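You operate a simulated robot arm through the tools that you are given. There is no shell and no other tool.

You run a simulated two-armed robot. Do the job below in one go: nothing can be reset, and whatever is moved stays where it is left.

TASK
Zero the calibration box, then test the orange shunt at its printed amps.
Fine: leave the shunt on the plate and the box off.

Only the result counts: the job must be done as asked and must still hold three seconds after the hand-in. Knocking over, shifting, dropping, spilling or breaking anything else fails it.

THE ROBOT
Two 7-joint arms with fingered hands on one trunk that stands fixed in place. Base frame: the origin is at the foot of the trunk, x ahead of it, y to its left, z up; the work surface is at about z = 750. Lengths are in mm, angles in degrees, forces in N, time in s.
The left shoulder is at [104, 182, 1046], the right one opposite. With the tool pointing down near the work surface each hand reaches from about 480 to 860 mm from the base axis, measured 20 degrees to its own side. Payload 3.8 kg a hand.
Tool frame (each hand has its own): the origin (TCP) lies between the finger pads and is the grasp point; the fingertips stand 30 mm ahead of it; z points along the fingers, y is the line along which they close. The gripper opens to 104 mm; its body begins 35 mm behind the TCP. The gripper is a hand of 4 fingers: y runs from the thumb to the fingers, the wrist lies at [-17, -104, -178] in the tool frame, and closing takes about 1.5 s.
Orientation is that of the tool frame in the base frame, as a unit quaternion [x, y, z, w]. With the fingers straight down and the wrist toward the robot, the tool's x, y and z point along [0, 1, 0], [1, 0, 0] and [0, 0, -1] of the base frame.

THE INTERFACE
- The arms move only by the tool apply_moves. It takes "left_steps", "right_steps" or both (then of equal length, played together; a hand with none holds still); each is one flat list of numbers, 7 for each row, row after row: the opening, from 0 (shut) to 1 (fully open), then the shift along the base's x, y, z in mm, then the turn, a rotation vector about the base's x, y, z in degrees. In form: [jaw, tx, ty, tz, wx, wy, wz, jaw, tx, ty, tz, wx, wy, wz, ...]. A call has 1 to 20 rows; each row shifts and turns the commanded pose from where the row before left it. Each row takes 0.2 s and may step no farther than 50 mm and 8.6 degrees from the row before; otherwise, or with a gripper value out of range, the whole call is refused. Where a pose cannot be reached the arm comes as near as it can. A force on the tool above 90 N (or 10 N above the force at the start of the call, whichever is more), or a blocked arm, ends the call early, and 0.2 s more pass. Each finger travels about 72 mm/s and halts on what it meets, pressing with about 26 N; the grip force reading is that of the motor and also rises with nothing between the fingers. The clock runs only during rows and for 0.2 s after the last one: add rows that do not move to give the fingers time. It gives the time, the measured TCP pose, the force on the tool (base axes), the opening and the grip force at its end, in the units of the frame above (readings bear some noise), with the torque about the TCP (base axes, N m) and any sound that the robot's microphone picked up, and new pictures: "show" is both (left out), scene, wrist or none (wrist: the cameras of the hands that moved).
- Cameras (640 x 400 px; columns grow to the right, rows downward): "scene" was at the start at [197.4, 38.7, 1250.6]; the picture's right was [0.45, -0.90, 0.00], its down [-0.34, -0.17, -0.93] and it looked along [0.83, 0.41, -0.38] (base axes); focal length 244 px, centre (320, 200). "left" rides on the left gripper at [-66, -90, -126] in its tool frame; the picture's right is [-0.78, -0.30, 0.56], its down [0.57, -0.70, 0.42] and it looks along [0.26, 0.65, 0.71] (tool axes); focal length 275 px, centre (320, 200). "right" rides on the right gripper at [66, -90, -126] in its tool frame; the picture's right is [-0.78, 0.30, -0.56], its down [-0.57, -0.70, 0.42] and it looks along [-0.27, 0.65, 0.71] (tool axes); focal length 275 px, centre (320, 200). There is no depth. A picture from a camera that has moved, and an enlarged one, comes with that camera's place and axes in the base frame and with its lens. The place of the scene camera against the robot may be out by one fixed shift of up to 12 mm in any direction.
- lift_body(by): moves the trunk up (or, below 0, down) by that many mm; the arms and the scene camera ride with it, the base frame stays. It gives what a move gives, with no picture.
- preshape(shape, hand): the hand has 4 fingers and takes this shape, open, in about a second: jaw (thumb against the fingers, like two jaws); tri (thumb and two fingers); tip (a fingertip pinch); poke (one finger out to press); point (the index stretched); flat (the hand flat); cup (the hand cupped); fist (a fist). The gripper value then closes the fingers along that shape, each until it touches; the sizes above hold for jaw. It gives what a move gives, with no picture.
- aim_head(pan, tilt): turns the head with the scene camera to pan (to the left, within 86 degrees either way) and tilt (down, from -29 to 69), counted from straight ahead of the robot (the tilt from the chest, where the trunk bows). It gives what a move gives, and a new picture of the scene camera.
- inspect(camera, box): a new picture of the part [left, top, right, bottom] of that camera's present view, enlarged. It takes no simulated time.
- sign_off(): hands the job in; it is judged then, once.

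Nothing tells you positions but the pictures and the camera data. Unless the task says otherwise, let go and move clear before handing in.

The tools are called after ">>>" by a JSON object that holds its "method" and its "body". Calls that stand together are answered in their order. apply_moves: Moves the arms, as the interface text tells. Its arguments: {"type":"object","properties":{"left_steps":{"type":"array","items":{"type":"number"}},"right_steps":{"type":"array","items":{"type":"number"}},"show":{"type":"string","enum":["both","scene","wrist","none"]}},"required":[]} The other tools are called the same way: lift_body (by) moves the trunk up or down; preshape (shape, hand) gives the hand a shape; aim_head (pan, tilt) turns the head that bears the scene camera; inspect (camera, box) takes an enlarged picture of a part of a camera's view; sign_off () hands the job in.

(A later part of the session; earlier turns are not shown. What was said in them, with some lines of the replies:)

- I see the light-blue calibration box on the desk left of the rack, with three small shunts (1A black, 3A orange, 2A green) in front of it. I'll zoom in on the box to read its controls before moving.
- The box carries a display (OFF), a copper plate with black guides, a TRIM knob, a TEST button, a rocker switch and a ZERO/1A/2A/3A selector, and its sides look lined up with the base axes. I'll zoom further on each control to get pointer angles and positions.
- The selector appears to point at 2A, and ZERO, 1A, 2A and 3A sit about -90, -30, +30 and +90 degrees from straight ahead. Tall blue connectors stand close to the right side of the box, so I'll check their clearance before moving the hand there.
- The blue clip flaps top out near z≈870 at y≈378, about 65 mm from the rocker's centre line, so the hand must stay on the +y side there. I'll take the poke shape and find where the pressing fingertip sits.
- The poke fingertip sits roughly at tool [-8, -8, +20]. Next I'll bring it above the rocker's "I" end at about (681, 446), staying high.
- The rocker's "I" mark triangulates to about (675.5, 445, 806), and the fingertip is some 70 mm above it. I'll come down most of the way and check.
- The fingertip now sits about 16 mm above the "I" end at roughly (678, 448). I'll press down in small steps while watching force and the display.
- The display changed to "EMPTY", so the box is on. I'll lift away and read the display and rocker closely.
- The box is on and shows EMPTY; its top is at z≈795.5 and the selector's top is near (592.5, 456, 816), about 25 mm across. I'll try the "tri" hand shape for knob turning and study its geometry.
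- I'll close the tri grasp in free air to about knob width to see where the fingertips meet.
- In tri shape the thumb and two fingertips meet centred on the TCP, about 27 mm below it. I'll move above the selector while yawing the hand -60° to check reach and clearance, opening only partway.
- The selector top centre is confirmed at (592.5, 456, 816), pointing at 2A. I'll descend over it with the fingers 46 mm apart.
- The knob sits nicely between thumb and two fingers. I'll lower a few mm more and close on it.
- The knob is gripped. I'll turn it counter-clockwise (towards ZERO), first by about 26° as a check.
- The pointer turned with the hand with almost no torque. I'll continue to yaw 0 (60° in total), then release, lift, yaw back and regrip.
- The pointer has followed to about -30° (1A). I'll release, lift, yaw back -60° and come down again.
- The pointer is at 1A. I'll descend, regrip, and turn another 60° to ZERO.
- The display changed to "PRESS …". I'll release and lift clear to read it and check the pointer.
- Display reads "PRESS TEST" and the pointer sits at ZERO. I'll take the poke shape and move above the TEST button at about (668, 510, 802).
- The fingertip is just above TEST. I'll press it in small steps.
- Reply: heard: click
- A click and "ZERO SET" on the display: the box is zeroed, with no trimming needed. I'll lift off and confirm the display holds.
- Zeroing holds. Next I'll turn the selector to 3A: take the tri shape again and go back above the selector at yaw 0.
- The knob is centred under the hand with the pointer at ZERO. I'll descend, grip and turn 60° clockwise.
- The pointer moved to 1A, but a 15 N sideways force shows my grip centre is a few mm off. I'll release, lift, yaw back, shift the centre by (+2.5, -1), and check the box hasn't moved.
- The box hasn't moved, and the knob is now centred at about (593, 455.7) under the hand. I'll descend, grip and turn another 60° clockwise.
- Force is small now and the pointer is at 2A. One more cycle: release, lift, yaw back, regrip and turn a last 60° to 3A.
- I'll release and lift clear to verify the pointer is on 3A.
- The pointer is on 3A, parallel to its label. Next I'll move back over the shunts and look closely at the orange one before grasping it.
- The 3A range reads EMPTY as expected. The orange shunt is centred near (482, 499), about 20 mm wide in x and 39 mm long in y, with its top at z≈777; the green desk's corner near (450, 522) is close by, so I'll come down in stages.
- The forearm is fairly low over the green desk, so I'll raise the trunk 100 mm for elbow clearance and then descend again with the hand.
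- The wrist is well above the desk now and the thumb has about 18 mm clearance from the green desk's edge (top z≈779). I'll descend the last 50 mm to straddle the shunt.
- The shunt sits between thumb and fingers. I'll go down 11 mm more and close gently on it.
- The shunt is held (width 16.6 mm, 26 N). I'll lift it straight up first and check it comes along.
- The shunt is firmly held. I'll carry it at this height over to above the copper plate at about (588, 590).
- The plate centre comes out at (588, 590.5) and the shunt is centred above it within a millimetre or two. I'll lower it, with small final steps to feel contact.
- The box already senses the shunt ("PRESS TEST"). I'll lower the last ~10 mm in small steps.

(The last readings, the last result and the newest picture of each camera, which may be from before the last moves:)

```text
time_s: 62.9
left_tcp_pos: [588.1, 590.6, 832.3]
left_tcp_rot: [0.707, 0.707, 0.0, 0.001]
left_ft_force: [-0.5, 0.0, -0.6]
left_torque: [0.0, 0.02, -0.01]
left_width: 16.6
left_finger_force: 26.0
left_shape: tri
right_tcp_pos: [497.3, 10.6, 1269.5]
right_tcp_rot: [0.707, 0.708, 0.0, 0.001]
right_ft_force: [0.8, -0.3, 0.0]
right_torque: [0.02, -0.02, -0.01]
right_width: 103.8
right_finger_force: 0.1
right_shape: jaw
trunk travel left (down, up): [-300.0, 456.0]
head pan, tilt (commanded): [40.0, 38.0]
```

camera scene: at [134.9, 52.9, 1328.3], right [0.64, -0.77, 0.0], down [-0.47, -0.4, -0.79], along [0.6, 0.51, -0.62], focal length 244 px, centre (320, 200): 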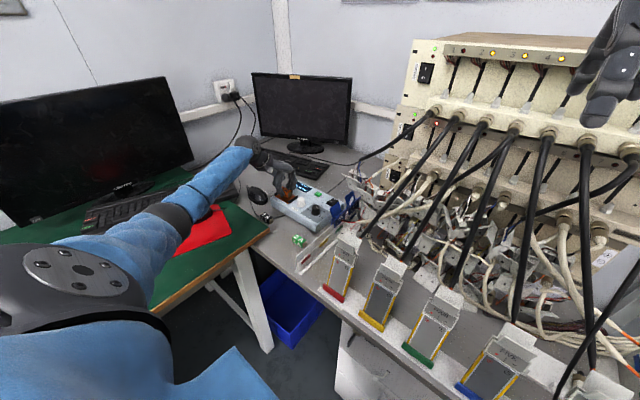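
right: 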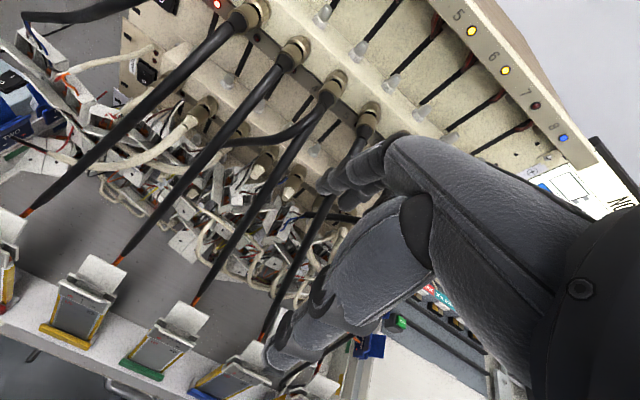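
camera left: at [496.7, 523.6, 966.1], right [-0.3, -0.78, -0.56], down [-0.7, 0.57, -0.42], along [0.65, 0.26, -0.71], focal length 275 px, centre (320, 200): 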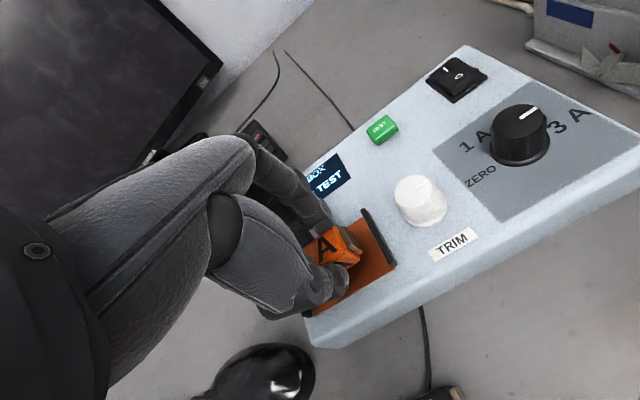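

>>> {"method": "apply_moves", "body": {"left_steps": [0.1, 0, 0, -1, 0, 0, 0, 0.1, 0, 0, -0.7, 0, 0, 0, 0.1, 0, 0, 0, 0, 0, 0], "show": "wrist"}}

>>> {"method": "inspect", "body": {"camera": "scene", "box": [250, 160, 330, 220]}}

>>> {"method": "inspect", "body": {"camera": "left", "box": [230, 170, 430, 330]}}

```text
time_s: 63.7
left_tcp_pos: [588.6, 589.5, 832.6]
left_tcp_rot: [0.707, 0.707, 0.0, 0.001]
left_ft_force: [0.9, -0.2, 0.0]
left_torque: [0.0, 0.01, 0.0]
left_width: 16.6
left_finger_force: 26.2
left_shape: tri
right_tcp_pos: [496.9, 9.7, 1270.2]
right_tcp_rot: [0.707, 0.707, 0.001, 0.0]
right_ft_force: [-0.2, -0.6, 0.0]
right_torque: [-0.01, 0.01, 0.02]
right_width: 103.7
right_finger_force: 0.1
right_shape: jaw
trunk travel left (down, up): [-300.0, 456.0]
head pan, tilt (commanded): [40.0, 38.0]
camera left: at [496.6, 525.4, 956.2], right [-0.3, -0.78, -0.56], down [-0.7, 0.57, -0.42], along [0.65, 0.26, -0.71], focal length 275 px, centre (320, 200)
```

left: 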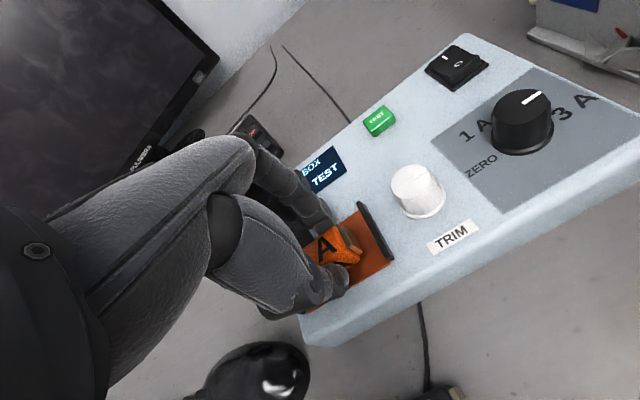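

```text
6.67 times, centred on (290, 190) of scene
camera zoom: at [135.0, 52.8, 1328.3], right [0.64, -0.77, 0.0], down [-0.47, -0.4, -0.79], along [0.6, 0.51, -0.62], focal length 1628 px, centre (520, 267)
```

zoom: 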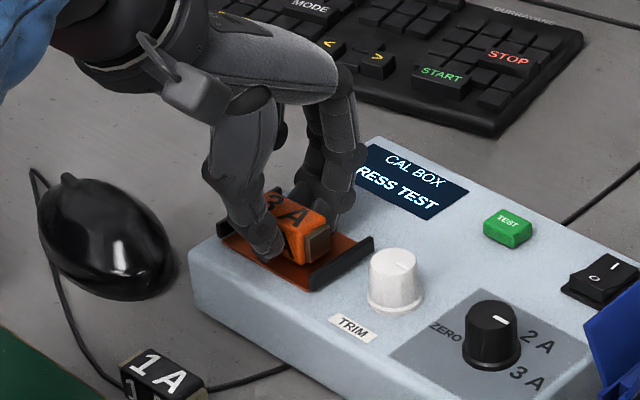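

```text
2.50 times, centred on (330, 250) of left
camera zoom: at [496.6, 525.4, 956.2], right [-0.3, -0.78, -0.56], down [-0.7, 0.57, -0.42], along [0.65, 0.26, -0.71], focal length 688 px, centre (295, 75)
```

zoom: 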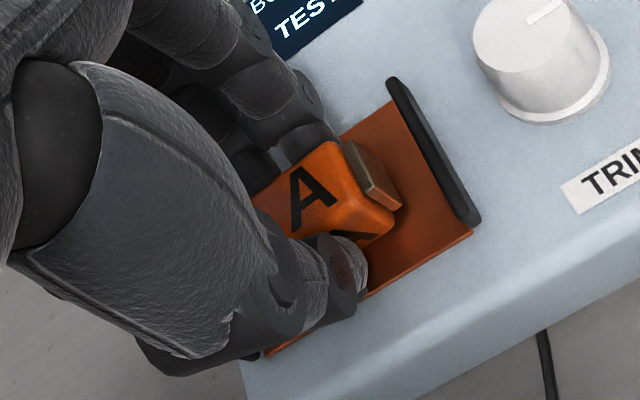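

>>> {"method": "apply_moves", "body": {"left_steps": [0.1, 0, 0, -1, 0, 0, 0, 0.1, 0, 0, -1, 0, 0, 0, 0.1, 0, 0, 0, 0, 0, 0], "show": "none"}}

```text
time_s: 64.5
left_tcp_pos: [587.1, 590.4, 830.1]
left_tcp_rot: [0.707, 0.707, 0.001, 0.001]
left_ft_force: [-0.9, 1.3, 7.0]
left_torque: [0.01, -0.02, -0.01]
left_width: 16.7
left_finger_force: 26.1
left_shape: tri
right_tcp_pos: [497.3, 10.3, 1271.3]
right_tcp_rot: [0.707, 0.707, 0.0, -0.001]
right_ft_force: [-0.3, -0.2, -0.3]
right_torque: [0.01, 0.01, -0.03]
right_width: 103.6
right_finger_force: 0.2
right_shape: jaw
trunk travel left (down, up): [-300.0, 456.0]
head pan, tilt (commanded): [40.0, 38.0]
```

The shunt is resting on the plate (7 N contact). I'll ease off, open the fingers and lift straight up.

>>> {"method": "apply_moves", "body": {"left_steps": [0.1, 0, 0, 0.7, 0, 0, 0, 0.2, 0, 0, 0, 0, 0, 0, 0.3, 0, 0, 0, 0, 0, 0, 0.42, 0, 0, 0, 0, 0, 0, 0.42, 0, 0, 0, 0, 0, 0, 0.42, 0, 0, 10, 0, 0, 0, 0.42, 0, 0, 20, 0, 0, 0, 0.42, 0, 0, 30, 0, 0, 0, 0.42, 0, 0, 30, 0, 0, 0, 0.42, 0, 0, 0, 0, 0, 0]}}

>>> {"method": "inspect", "body": {"camera": "scene", "box": [250, 160, 350, 230]}}

>>> {"method": "inspect", "body": {"camera": "left", "box": [270, 170, 470, 330]}}

```text
time_s: 66.7
left_tcp_pos: [588.0, 590.8, 920.1]
left_tcp_rot: [0.707, 0.707, -0.001, -0.001]
left_ft_force: [-0.6, 0.9, -0.1]
left_torque: [-0.03, -0.01, -0.05]
left_width: 43.2
left_finger_force: 0.1
left_shape: tri
right_tcp_pos: [497.4, 11.2, 1270.6]
right_tcp_rot: [0.707, 0.707, 0.0, 0.0]
right_ft_force: [-0.6, -0.1, 0.0]
right_torque: [0.0, 0.01, 0.0]
right_width: 103.8
right_finger_force: 0.1
right_shape: jaw
trunk travel left (down, up): [-300.0, 456.0]
head pan, tilt (commanded): [40.0, 38.0]
camera scene: at [135.1, 53.0, 1328.2], right [0.64, -0.77, 0.0], down [-0.47, -0.4, -0.79], along [0.6, 0.51, -0.62], focal length 244 px, centre (320, 200)
camera left: at [496.7, 524.9, 1045.6], right [-0.3, -0.78, -0.56], down [-0.7, 0.57, -0.42], along [0.65, 0.26, -0.71], focal length 275 px, centre (320, 200)
```

scene: 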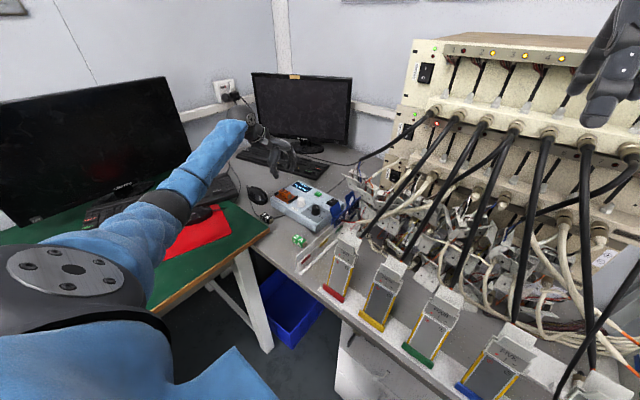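
left: 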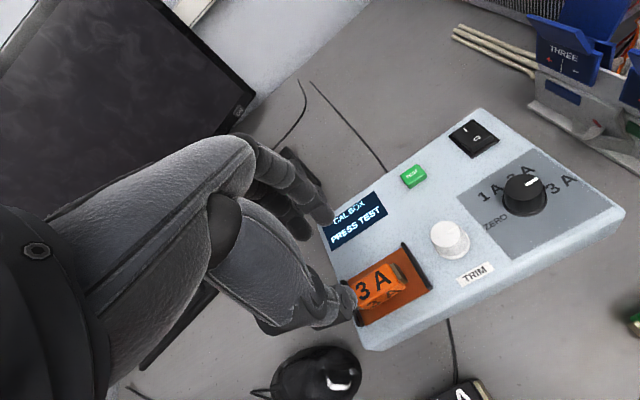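

```text
5.71 times, centred on (300, 195) of scene
camera zoom: at [135.1, 53.0, 1328.2], right [0.64, -0.77, 0.0], down [-0.47, -0.4, -0.79], along [0.6, 0.51, -0.62], focal length 1396 px, centre (434, 229)
```

zoom: 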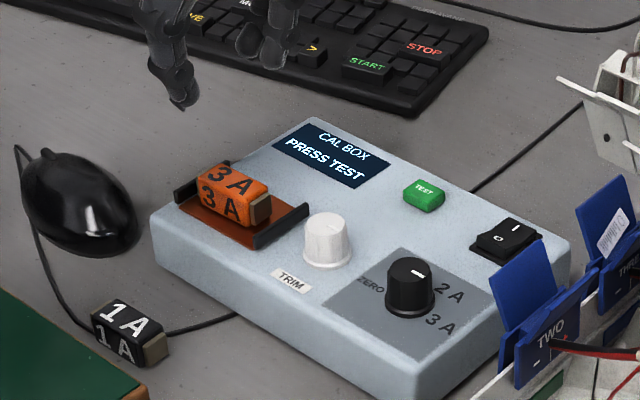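

```text
2.50 times, centred on (370, 250) of left
camera zoom: at [496.7, 524.9, 1045.6], right [-0.3, -0.78, -0.56], down [-0.7, 0.57, -0.42], along [0.65, 0.26, -0.71], focal length 688 px, centre (195, 75)
```

zoom: 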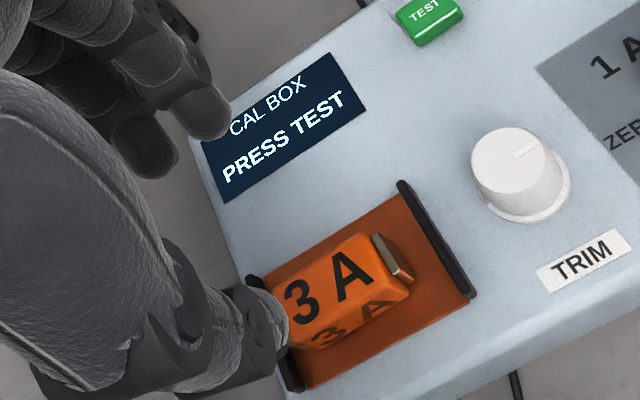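

The shunt is seated on the plate between the guides and the display asks to PRESS TEST. I'll move over the TEST button and take the poke shape.

>>> {"method": "apply_moves", "body": {"left_steps": [0.42, 0, 0, 20, 0, 0, 0, 0.42, 28, -24.3, 0, 0, 0, 0, 0.42, 28, -24.3, 0, 0, 0, 0, 0.42, 28, -24.3, 0, 0, 0, 0, 0.42, 0, 0, 0, 0, 0, 0], "show": "none"}}

>>> {"method": "preshape", "body": {"hand": "left", "shape": "poke"}}

>>> {"method": "inspect", "body": {"camera": "left", "box": [200, 150, 460, 350]}}

```text
time_s: 67.9
left_tcp_pos: [670.3, 517.2, 938.4]
left_tcp_rot: [0.706, 0.708, 0.0, -0.001]
left_ft_force: [-0.1, 0.3, 0.6]
left_torque: [-0.03, 0.0, 0.0]
left_width: 43.4
left_finger_force: 0.0
left_shape: tri
right_tcp_pos: [497.4, 11.4, 1270.4]
right_tcp_rot: [0.707, 0.707, 0.001, 0.0]
right_ft_force: [-0.5, -0.2, 0.6]
right_torque: [0.0, -0.01, 0.01]
right_width: 103.6
right_finger_force: 0.0
right_shape: jaw
trunk travel left (down, up): [-300.0, 456.0]
head pan, tilt (commanded): [40.0, 38.0]
```

```text
time_s: 68.8
left_tcp_pos: [671.5, 516.9, 938.6]
left_tcp_rot: [0.708, 0.707, -0.001, 0.0]
left_ft_force: [-0.4, -0.3, 0.4]
left_torque: [0.01, -0.01, 0.0]
left_width: 0.1
left_finger_force: 0.1
left_shape: poke
right_tcp_pos: [496.3, 11.2, 1270.2]
right_tcp_rot: [0.708, 0.706, 0.0, 0.0]
right_ft_force: [-0.2, -0.2, -0.3]
right_torque: [-0.02, 0.01, -0.01]
right_width: 103.8
right_finger_force: 0.0
right_shape: jaw
trunk travel left (down, up): [-300.0, 456.0]
head pan, tilt (commanded): [40.0, 38.0]
```

```text
2.00 times, centred on (330, 250) of left
camera zoom: at [580.0, 452.6, 1064.4], right [-0.3, -0.78, -0.56], down [-0.7, 0.57, -0.42], along [0.65, 0.26, -0.71], focal length 551 px, centre (300, 100)
```

zoom: 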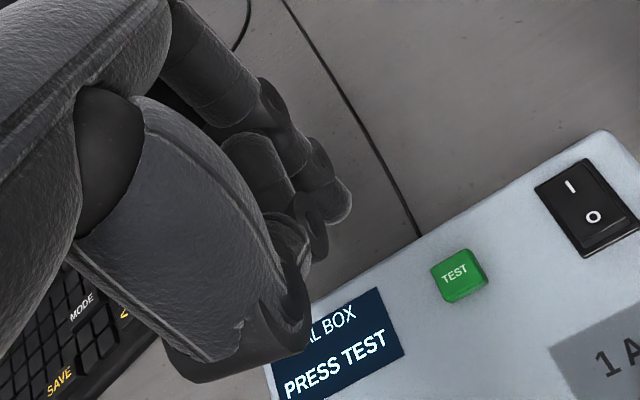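

>>> {"method": "apply_moves", "body": {"left_steps": [0, 1, 0, -40, 0, 0, 0, 0, 0, 0, -40, 0, 0, 0, 0, 0, 0, -14, 0, 0, 0, 0, 0, 0, 0, 0, 0, 0]}}

>>> {"method": "inspect", "body": {"camera": "left", "box": [230, 170, 430, 330]}}

>>> {"method": "inspect", "body": {"camera": "scene", "box": [250, 150, 350, 230]}}

```text
time_s: 69.8
left_tcp_pos: [671.2, 517.0, 844.2]
left_tcp_rot: [0.708, 0.707, 0.0, 0.0]
left_ft_force: [0.2, 0.1, -0.2]
left_torque: [0.04, -0.01, 0.02]
left_width: 0.0
left_finger_force: 0.1
left_shape: poke
right_tcp_pos: [497.5, 11.1, 1270.6]
right_tcp_rot: [0.707, 0.707, 0.0, 0.0]
right_ft_force: [-0.3, 0.4, 0.1]
right_torque: [0.03, -0.03, 0.03]
right_width: 104.0
right_finger_force: 0.0
right_shape: jaw
trunk travel left (down, up): [-300.0, 456.0]
head pan, tilt (commanded): [40.0, 38.0]
camera scene: at [134.9, 52.8, 1328.3], right [0.64, -0.77, 0.0], down [-0.47, -0.4, -0.79], along [0.6, 0.51, -0.62], focal length 244 px, centre (320, 200)
camera left: at [580.6, 451.6, 969.9], right [-0.3, -0.78, -0.56], down [-0.7, 0.57, -0.42], along [0.65, 0.26, -0.71], focal length 275 px, centre (320, 200)
```

scene: 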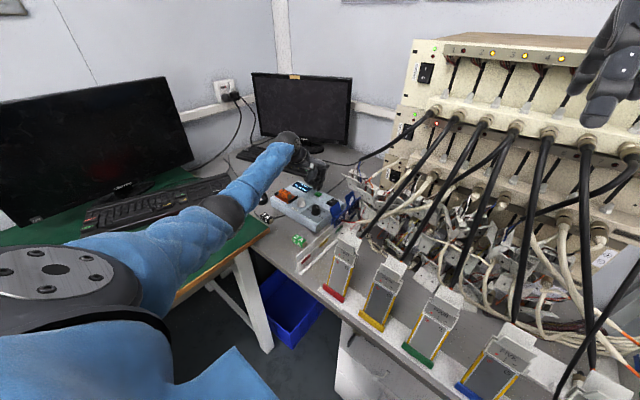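
left: 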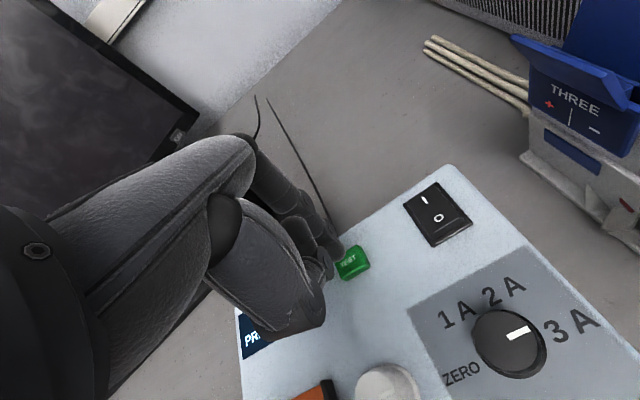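

```text
2.50 times, centred on (330, 250) of left
camera zoom: at [580.6, 451.6, 969.9], right [-0.3, -0.78, -0.56], down [-0.7, 0.57, -0.42], along [0.65, 0.26, -0.71], focal length 688 px, centre (295, 75)
```

zoom: 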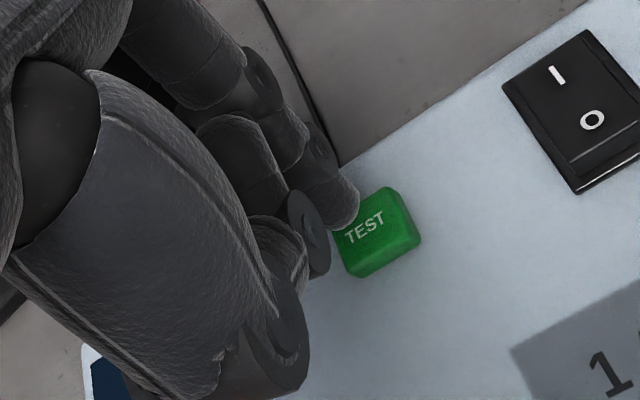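

```text
5.00 times, centred on (300, 190) of scene
camera zoom: at [134.9, 52.8, 1328.3], right [0.64, -0.77, 0.0], down [-0.47, -0.4, -0.79], along [0.6, 0.51, -0.62], focal length 1221 px, centre (420, 250)
```

zoom: 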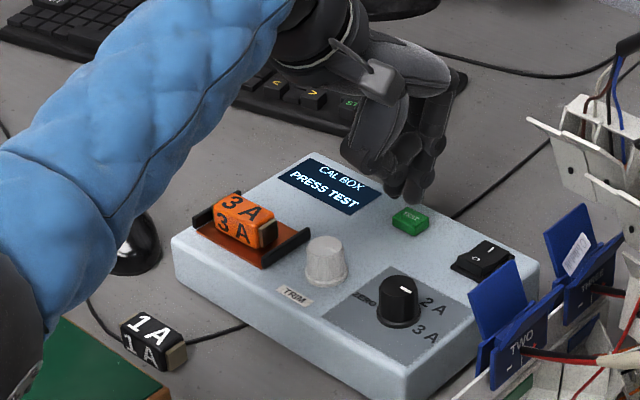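

The fingertip is right above TEST with everything set. I'll press it.

>>> {"method": "apply_moves", "body": {"left_steps": [0, 1, 0, -10, 0, 0, 0, 0, 0, 0, -4, 0, 0, 0, 0, 0, 0, -2, 0, 0, 0, 0, 0, 0, 0, 0, 0, 0], "show": "none"}}

>>> {"method": "inspect", "body": {"camera": "scene", "box": [250, 150, 350, 230]}}

```text
time_s: 70.8
left_tcp_pos: [674.2, 516.8, 829.8]
left_tcp_rot: [0.707, 0.707, 0.001, 0.001]
left_ft_force: [-0.6, -0.7, 6.3]
left_torque: [-0.07, 0.0, 0.03]
left_width: 0.1
left_finger_force: 0.1
left_shape: poke
right_tcp_pos: [495.4, 11.5, 1270.1]
right_tcp_rot: [0.707, 0.707, -0.001, -0.001]
right_ft_force: [0.1, 1.0, 0.1]
right_torque: [-0.02, -0.02, 0.03]
right_width: 103.6
right_finger_force: 0.0
right_shape: jaw
trunk travel left (down, up): [-300.0, 456.0]
head pan, tilt (commanded): [40.0, 38.0]
heard: click
```

```text
5.00 times, centred on (300, 190) of scene
camera zoom: at [134.2, 52.2, 1328.4], right [0.64, -0.77, 0.0], down [-0.47, -0.4, -0.79], along [0.6, 0.51, -0.62], focal length 1221 px, centre (420, 250)
```

zoom: 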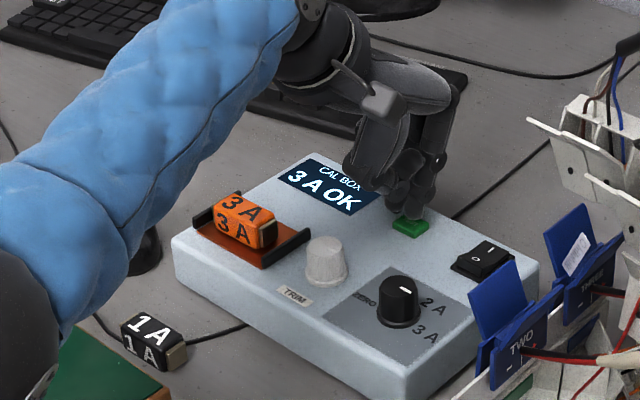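

A click and "3 A OK": the test passed. Now I'll lift, move above the rocker's "O" end and switch the box off.

>>> {"method": "apply_moves", "body": {"left_steps": [0, 0, 0, 20, 0, 0, 0, 0, 0, 0, 25, 0, 0, 0, 0, -5, -22, 0, 0, 0, 0, 0, -5, -22, 0, 0, 0, 0, 0, -4, -21, 0, 0, 0, 0, 0, 0, 0, -25, 0, 0, 0, 0, 0, 0, 0, 0, 0, 0]}}

>>> {"method": "inspect", "body": {"camera": "left", "box": [230, 170, 430, 330]}}

>>> {"method": "inspect", "body": {"camera": "scene", "box": [260, 150, 360, 230]}}

```text
time_s: 72.4
left_tcp_pos: [661.0, 453.2, 848.7]
left_tcp_rot: [0.707, 0.707, 0.0, 0.001]
left_ft_force: [0.6, 1.4, 0.1]
left_torque: [0.01, -0.02, 0.01]
left_width: 0.0
left_finger_force: 0.2
left_shape: poke
right_tcp_pos: [497.3, 10.9, 1270.3]
right_tcp_rot: [0.707, 0.707, 0.001, 0.0]
right_ft_force: [0.2, -0.7, 0.4]
right_torque: [0.01, -0.03, -0.01]
right_width: 104.0
right_finger_force: 0.1
right_shape: jaw
trunk travel left (down, up): [-300.0, 456.0]
head pan, tilt (commanded): [40.0, 38.0]
camera scene: at [134.7, 52.6, 1328.3], right [0.64, -0.77, 0.0], down [-0.47, -0.4, -0.79], along [0.6, 0.51, -0.62], focal length 244 px, centre (320, 200)
camera left: at [569.0, 387.8, 974.7], right [-0.3, -0.78, -0.56], down [-0.7, 0.57, -0.42], along [0.65, 0.26, -0.71], focal length 275 px, centre (320, 200)
```

scene: 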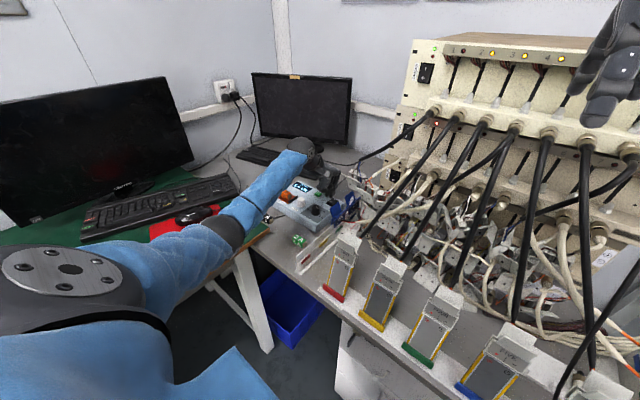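
left: 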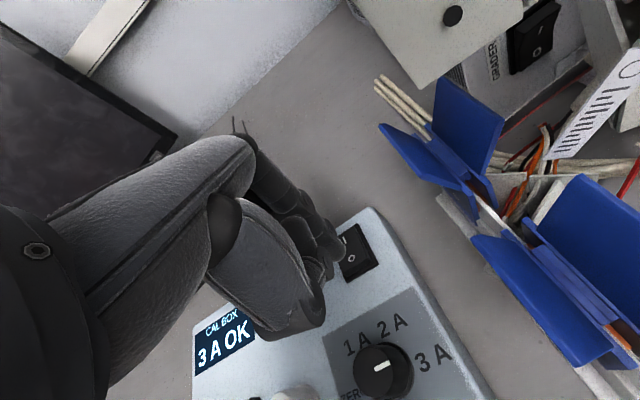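

```text
2.50 times, centred on (330, 250) of left
camera zoom: at [569.0, 387.8, 974.7], right [-0.3, -0.78, -0.56], down [-0.7, 0.57, -0.42], along [0.65, 0.26, -0.71], focal length 688 px, centre (295, 75)
```

zoom: 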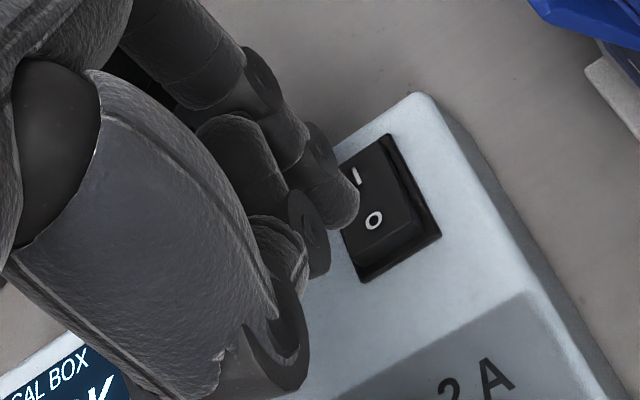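

```text
5.00 times, centred on (310, 190) of scene
camera zoom: at [134.7, 52.6, 1328.3], right [0.64, -0.77, 0.0], down [-0.47, -0.4, -0.79], along [0.6, 0.51, -0.62], focal length 1221 px, centre (370, 250)
```

zoom: 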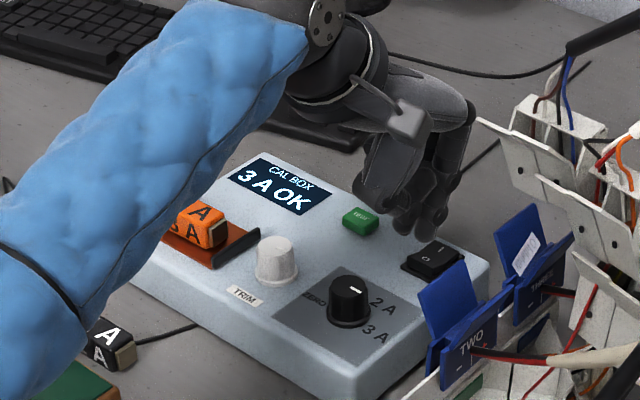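

The fingertip is above the rocker's "O" end (about 659, 445). I'll press it in small steps.

>>> {"method": "apply_moves", "body": {"left_steps": [0, -1.5, -0.5, -9, 0, 0, 0, 0, 0, 0, -5, 0, 0, 0, 0, 0, 0, -2, 0, 0, 0, 0, 0, 0, -2, 0, 0, 0, 0, 0, 0, 0, 0, 0, 0], "show": "none"}}

>>> {"method": "inspect", "body": {"camera": "scene", "box": [260, 150, 360, 230]}}

```text
time_s: 73.6
left_tcp_pos: [658.3, 451.8, 833.6]
left_tcp_rot: [0.708, 0.707, 0.002, 0.001]
left_ft_force: [0.5, 0.1, 7.7]
left_torque: [-0.09, -0.02, 0.0]
left_width: 0.0
left_finger_force: 0.1
left_shape: poke
right_tcp_pos: [496.3, 10.5, 1270.1]
right_tcp_rot: [0.707, 0.707, 0.001, 0.0]
right_ft_force: [0.5, -0.6, -0.8]
right_torque: [-0.02, -0.02, 0.02]
right_width: 103.6
right_finger_force: 0.0
right_shape: jaw
trunk travel left (down, up): [-300.0, 456.0]
head pan, tilt (commanded): [40.0, 38.0]
```

```text
5.00 times, centred on (310, 190) of scene
camera zoom: at [134.2, 52.2, 1328.5], right [0.64, -0.77, 0.0], down [-0.47, -0.4, -0.79], along [0.6, 0.51, -0.62], focal length 1221 px, centre (370, 250)
```

zoom: 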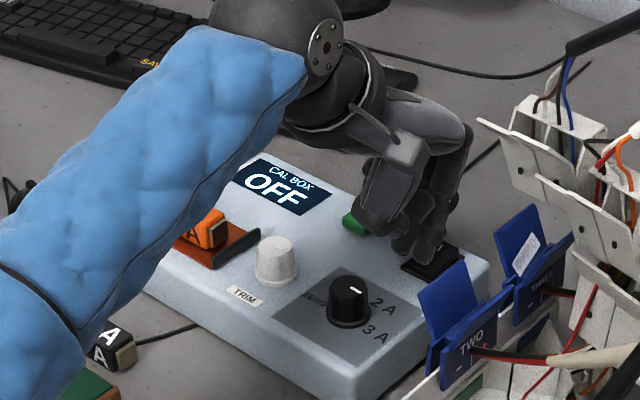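

The box shows OFF. I'll lift the hand straight up and retreat clear of everything, then check the final scene.

>>> {"method": "apply_moves", "body": {"left_steps": [0, 0, 0, 20, 0, 0, 0, 0, 0, 2, 40, 0, 0, 0, 0, -10, 5, 45, 0, 0, 0, 0, -20, 5, 40, 0, 0, 0, 0, -35, 5, 25, 0, 0, 0, 0, -40, 0, 15, 0, 0, 0, 0, -40, 0, 15, 0, 0, 0, 0, -40, 0, 15, 0, 0, 0, 0, -40, 0, 15, 0, 0, 0, 0, 0, 0, 0, 0, 0, 0]}}

>>> {"method": "inspect", "body": {"camera": "scene", "box": [230, 150, 370, 260]}}

>>> {"method": "inspect", "body": {"camera": "left", "box": [280, 120, 500, 300]}}

```text
time_s: 75.8
left_tcp_pos: [434.6, 467.5, 1061.8]
left_tcp_rot: [0.707, 0.707, -0.001, -0.001]
left_ft_force: [0.6, -0.2, 0.4]
left_torque: [0.0, 0.02, 0.03]
left_width: 0.1
left_finger_force: 0.1
left_shape: poke
right_tcp_pos: [496.3, 10.5, 1268.8]
right_tcp_rot: [0.707, 0.708, -0.001, 0.0]
right_ft_force: [-0.6, 0.1, -0.2]
right_torque: [-0.03, 0.02, -0.01]
right_width: 103.6
right_finger_force: 0.0
right_shape: jaw
trunk travel left (down, up): [-300.0, 456.0]
head pan, tilt (commanded): [40.0, 38.0]
camera scene: at [135.4, 52.8, 1328.2], right [0.64, -0.77, 0.0], down [-0.47, -0.4, -0.79], along [0.6, 0.51, -0.62], focal length 244 px, centre (320, 200)
camera left: at [343.1, 402.2, 1186.7], right [-0.3, -0.78, -0.56], down [-0.7, 0.57, -0.42], along [0.65, 0.26, -0.71], focal length 275 px, centre (320, 200)
```

scene: 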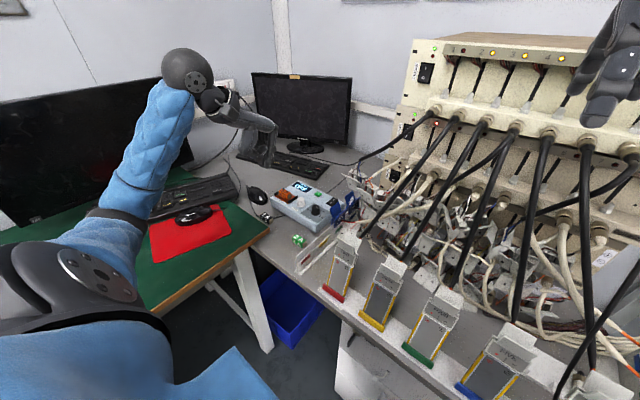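
left: 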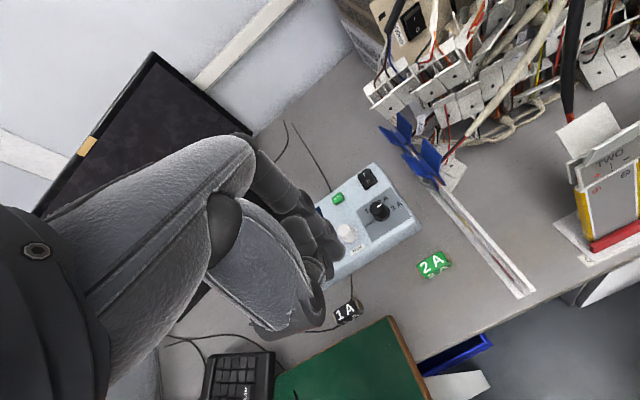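

```text
3.64 times, centred on (300, 205) of scene
camera zoom: at [135.4, 52.8, 1328.2], right [0.64, -0.77, 0.0], down [-0.47, -0.4, -0.79], along [0.6, 0.51, -0.62], focal length 888 px, centre (393, 182)
```

zoom: 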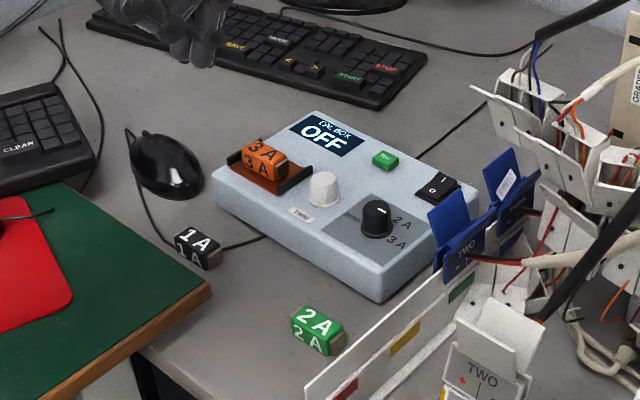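

```text
2.22 times, centred on (390, 210) of left
camera zoom: at [343.1, 402.2, 1186.7], right [-0.3, -0.78, -0.56], down [-0.7, 0.57, -0.42], along [0.65, 0.26, -0.71], focal length 612 px, centre (164, 178)
```

zoom: 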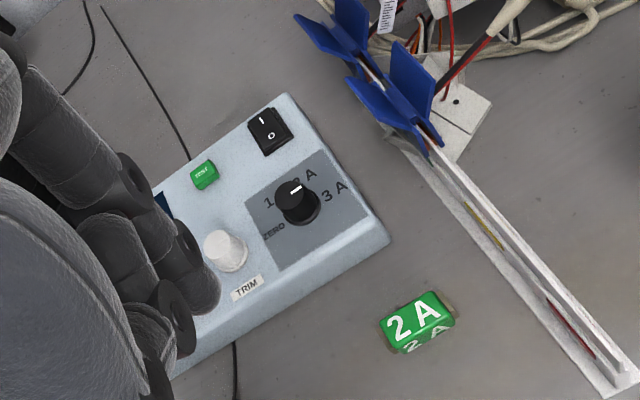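

The box is off, the orange 3A shunt rests on the plate after reading "3 A OK", the other shunts, the box and the clips are where they were, and the hand is clear. I'm handing the job in.

>>> {"method": "sign_off", "body": {}}

```text
The job is handed in.
```

The calibration box is zeroed and the orange shunt passed its test at 3 A. I handed the job in with the shunt on the plate and the box off.

- **Zeroing:** I switched the box on, turned the selector to ZERO and pressed TEST. The display read "ZERO SET", and the TRIM knob wasn't needed.
- **Testing:** I turned the selector to 3A, placed the orange shunt on the copper plate and pressed TEST. The display read "3 A OK".
- **End state:** The display reads OFF and the selector is still at 3A. The other two shunts, the box and the blue clips appear unmoved in the last pictures, and the left hand is clear of everything.

I raised the trunk 100 mm partway through to keep the left arm clear of the green desk, and left it there.
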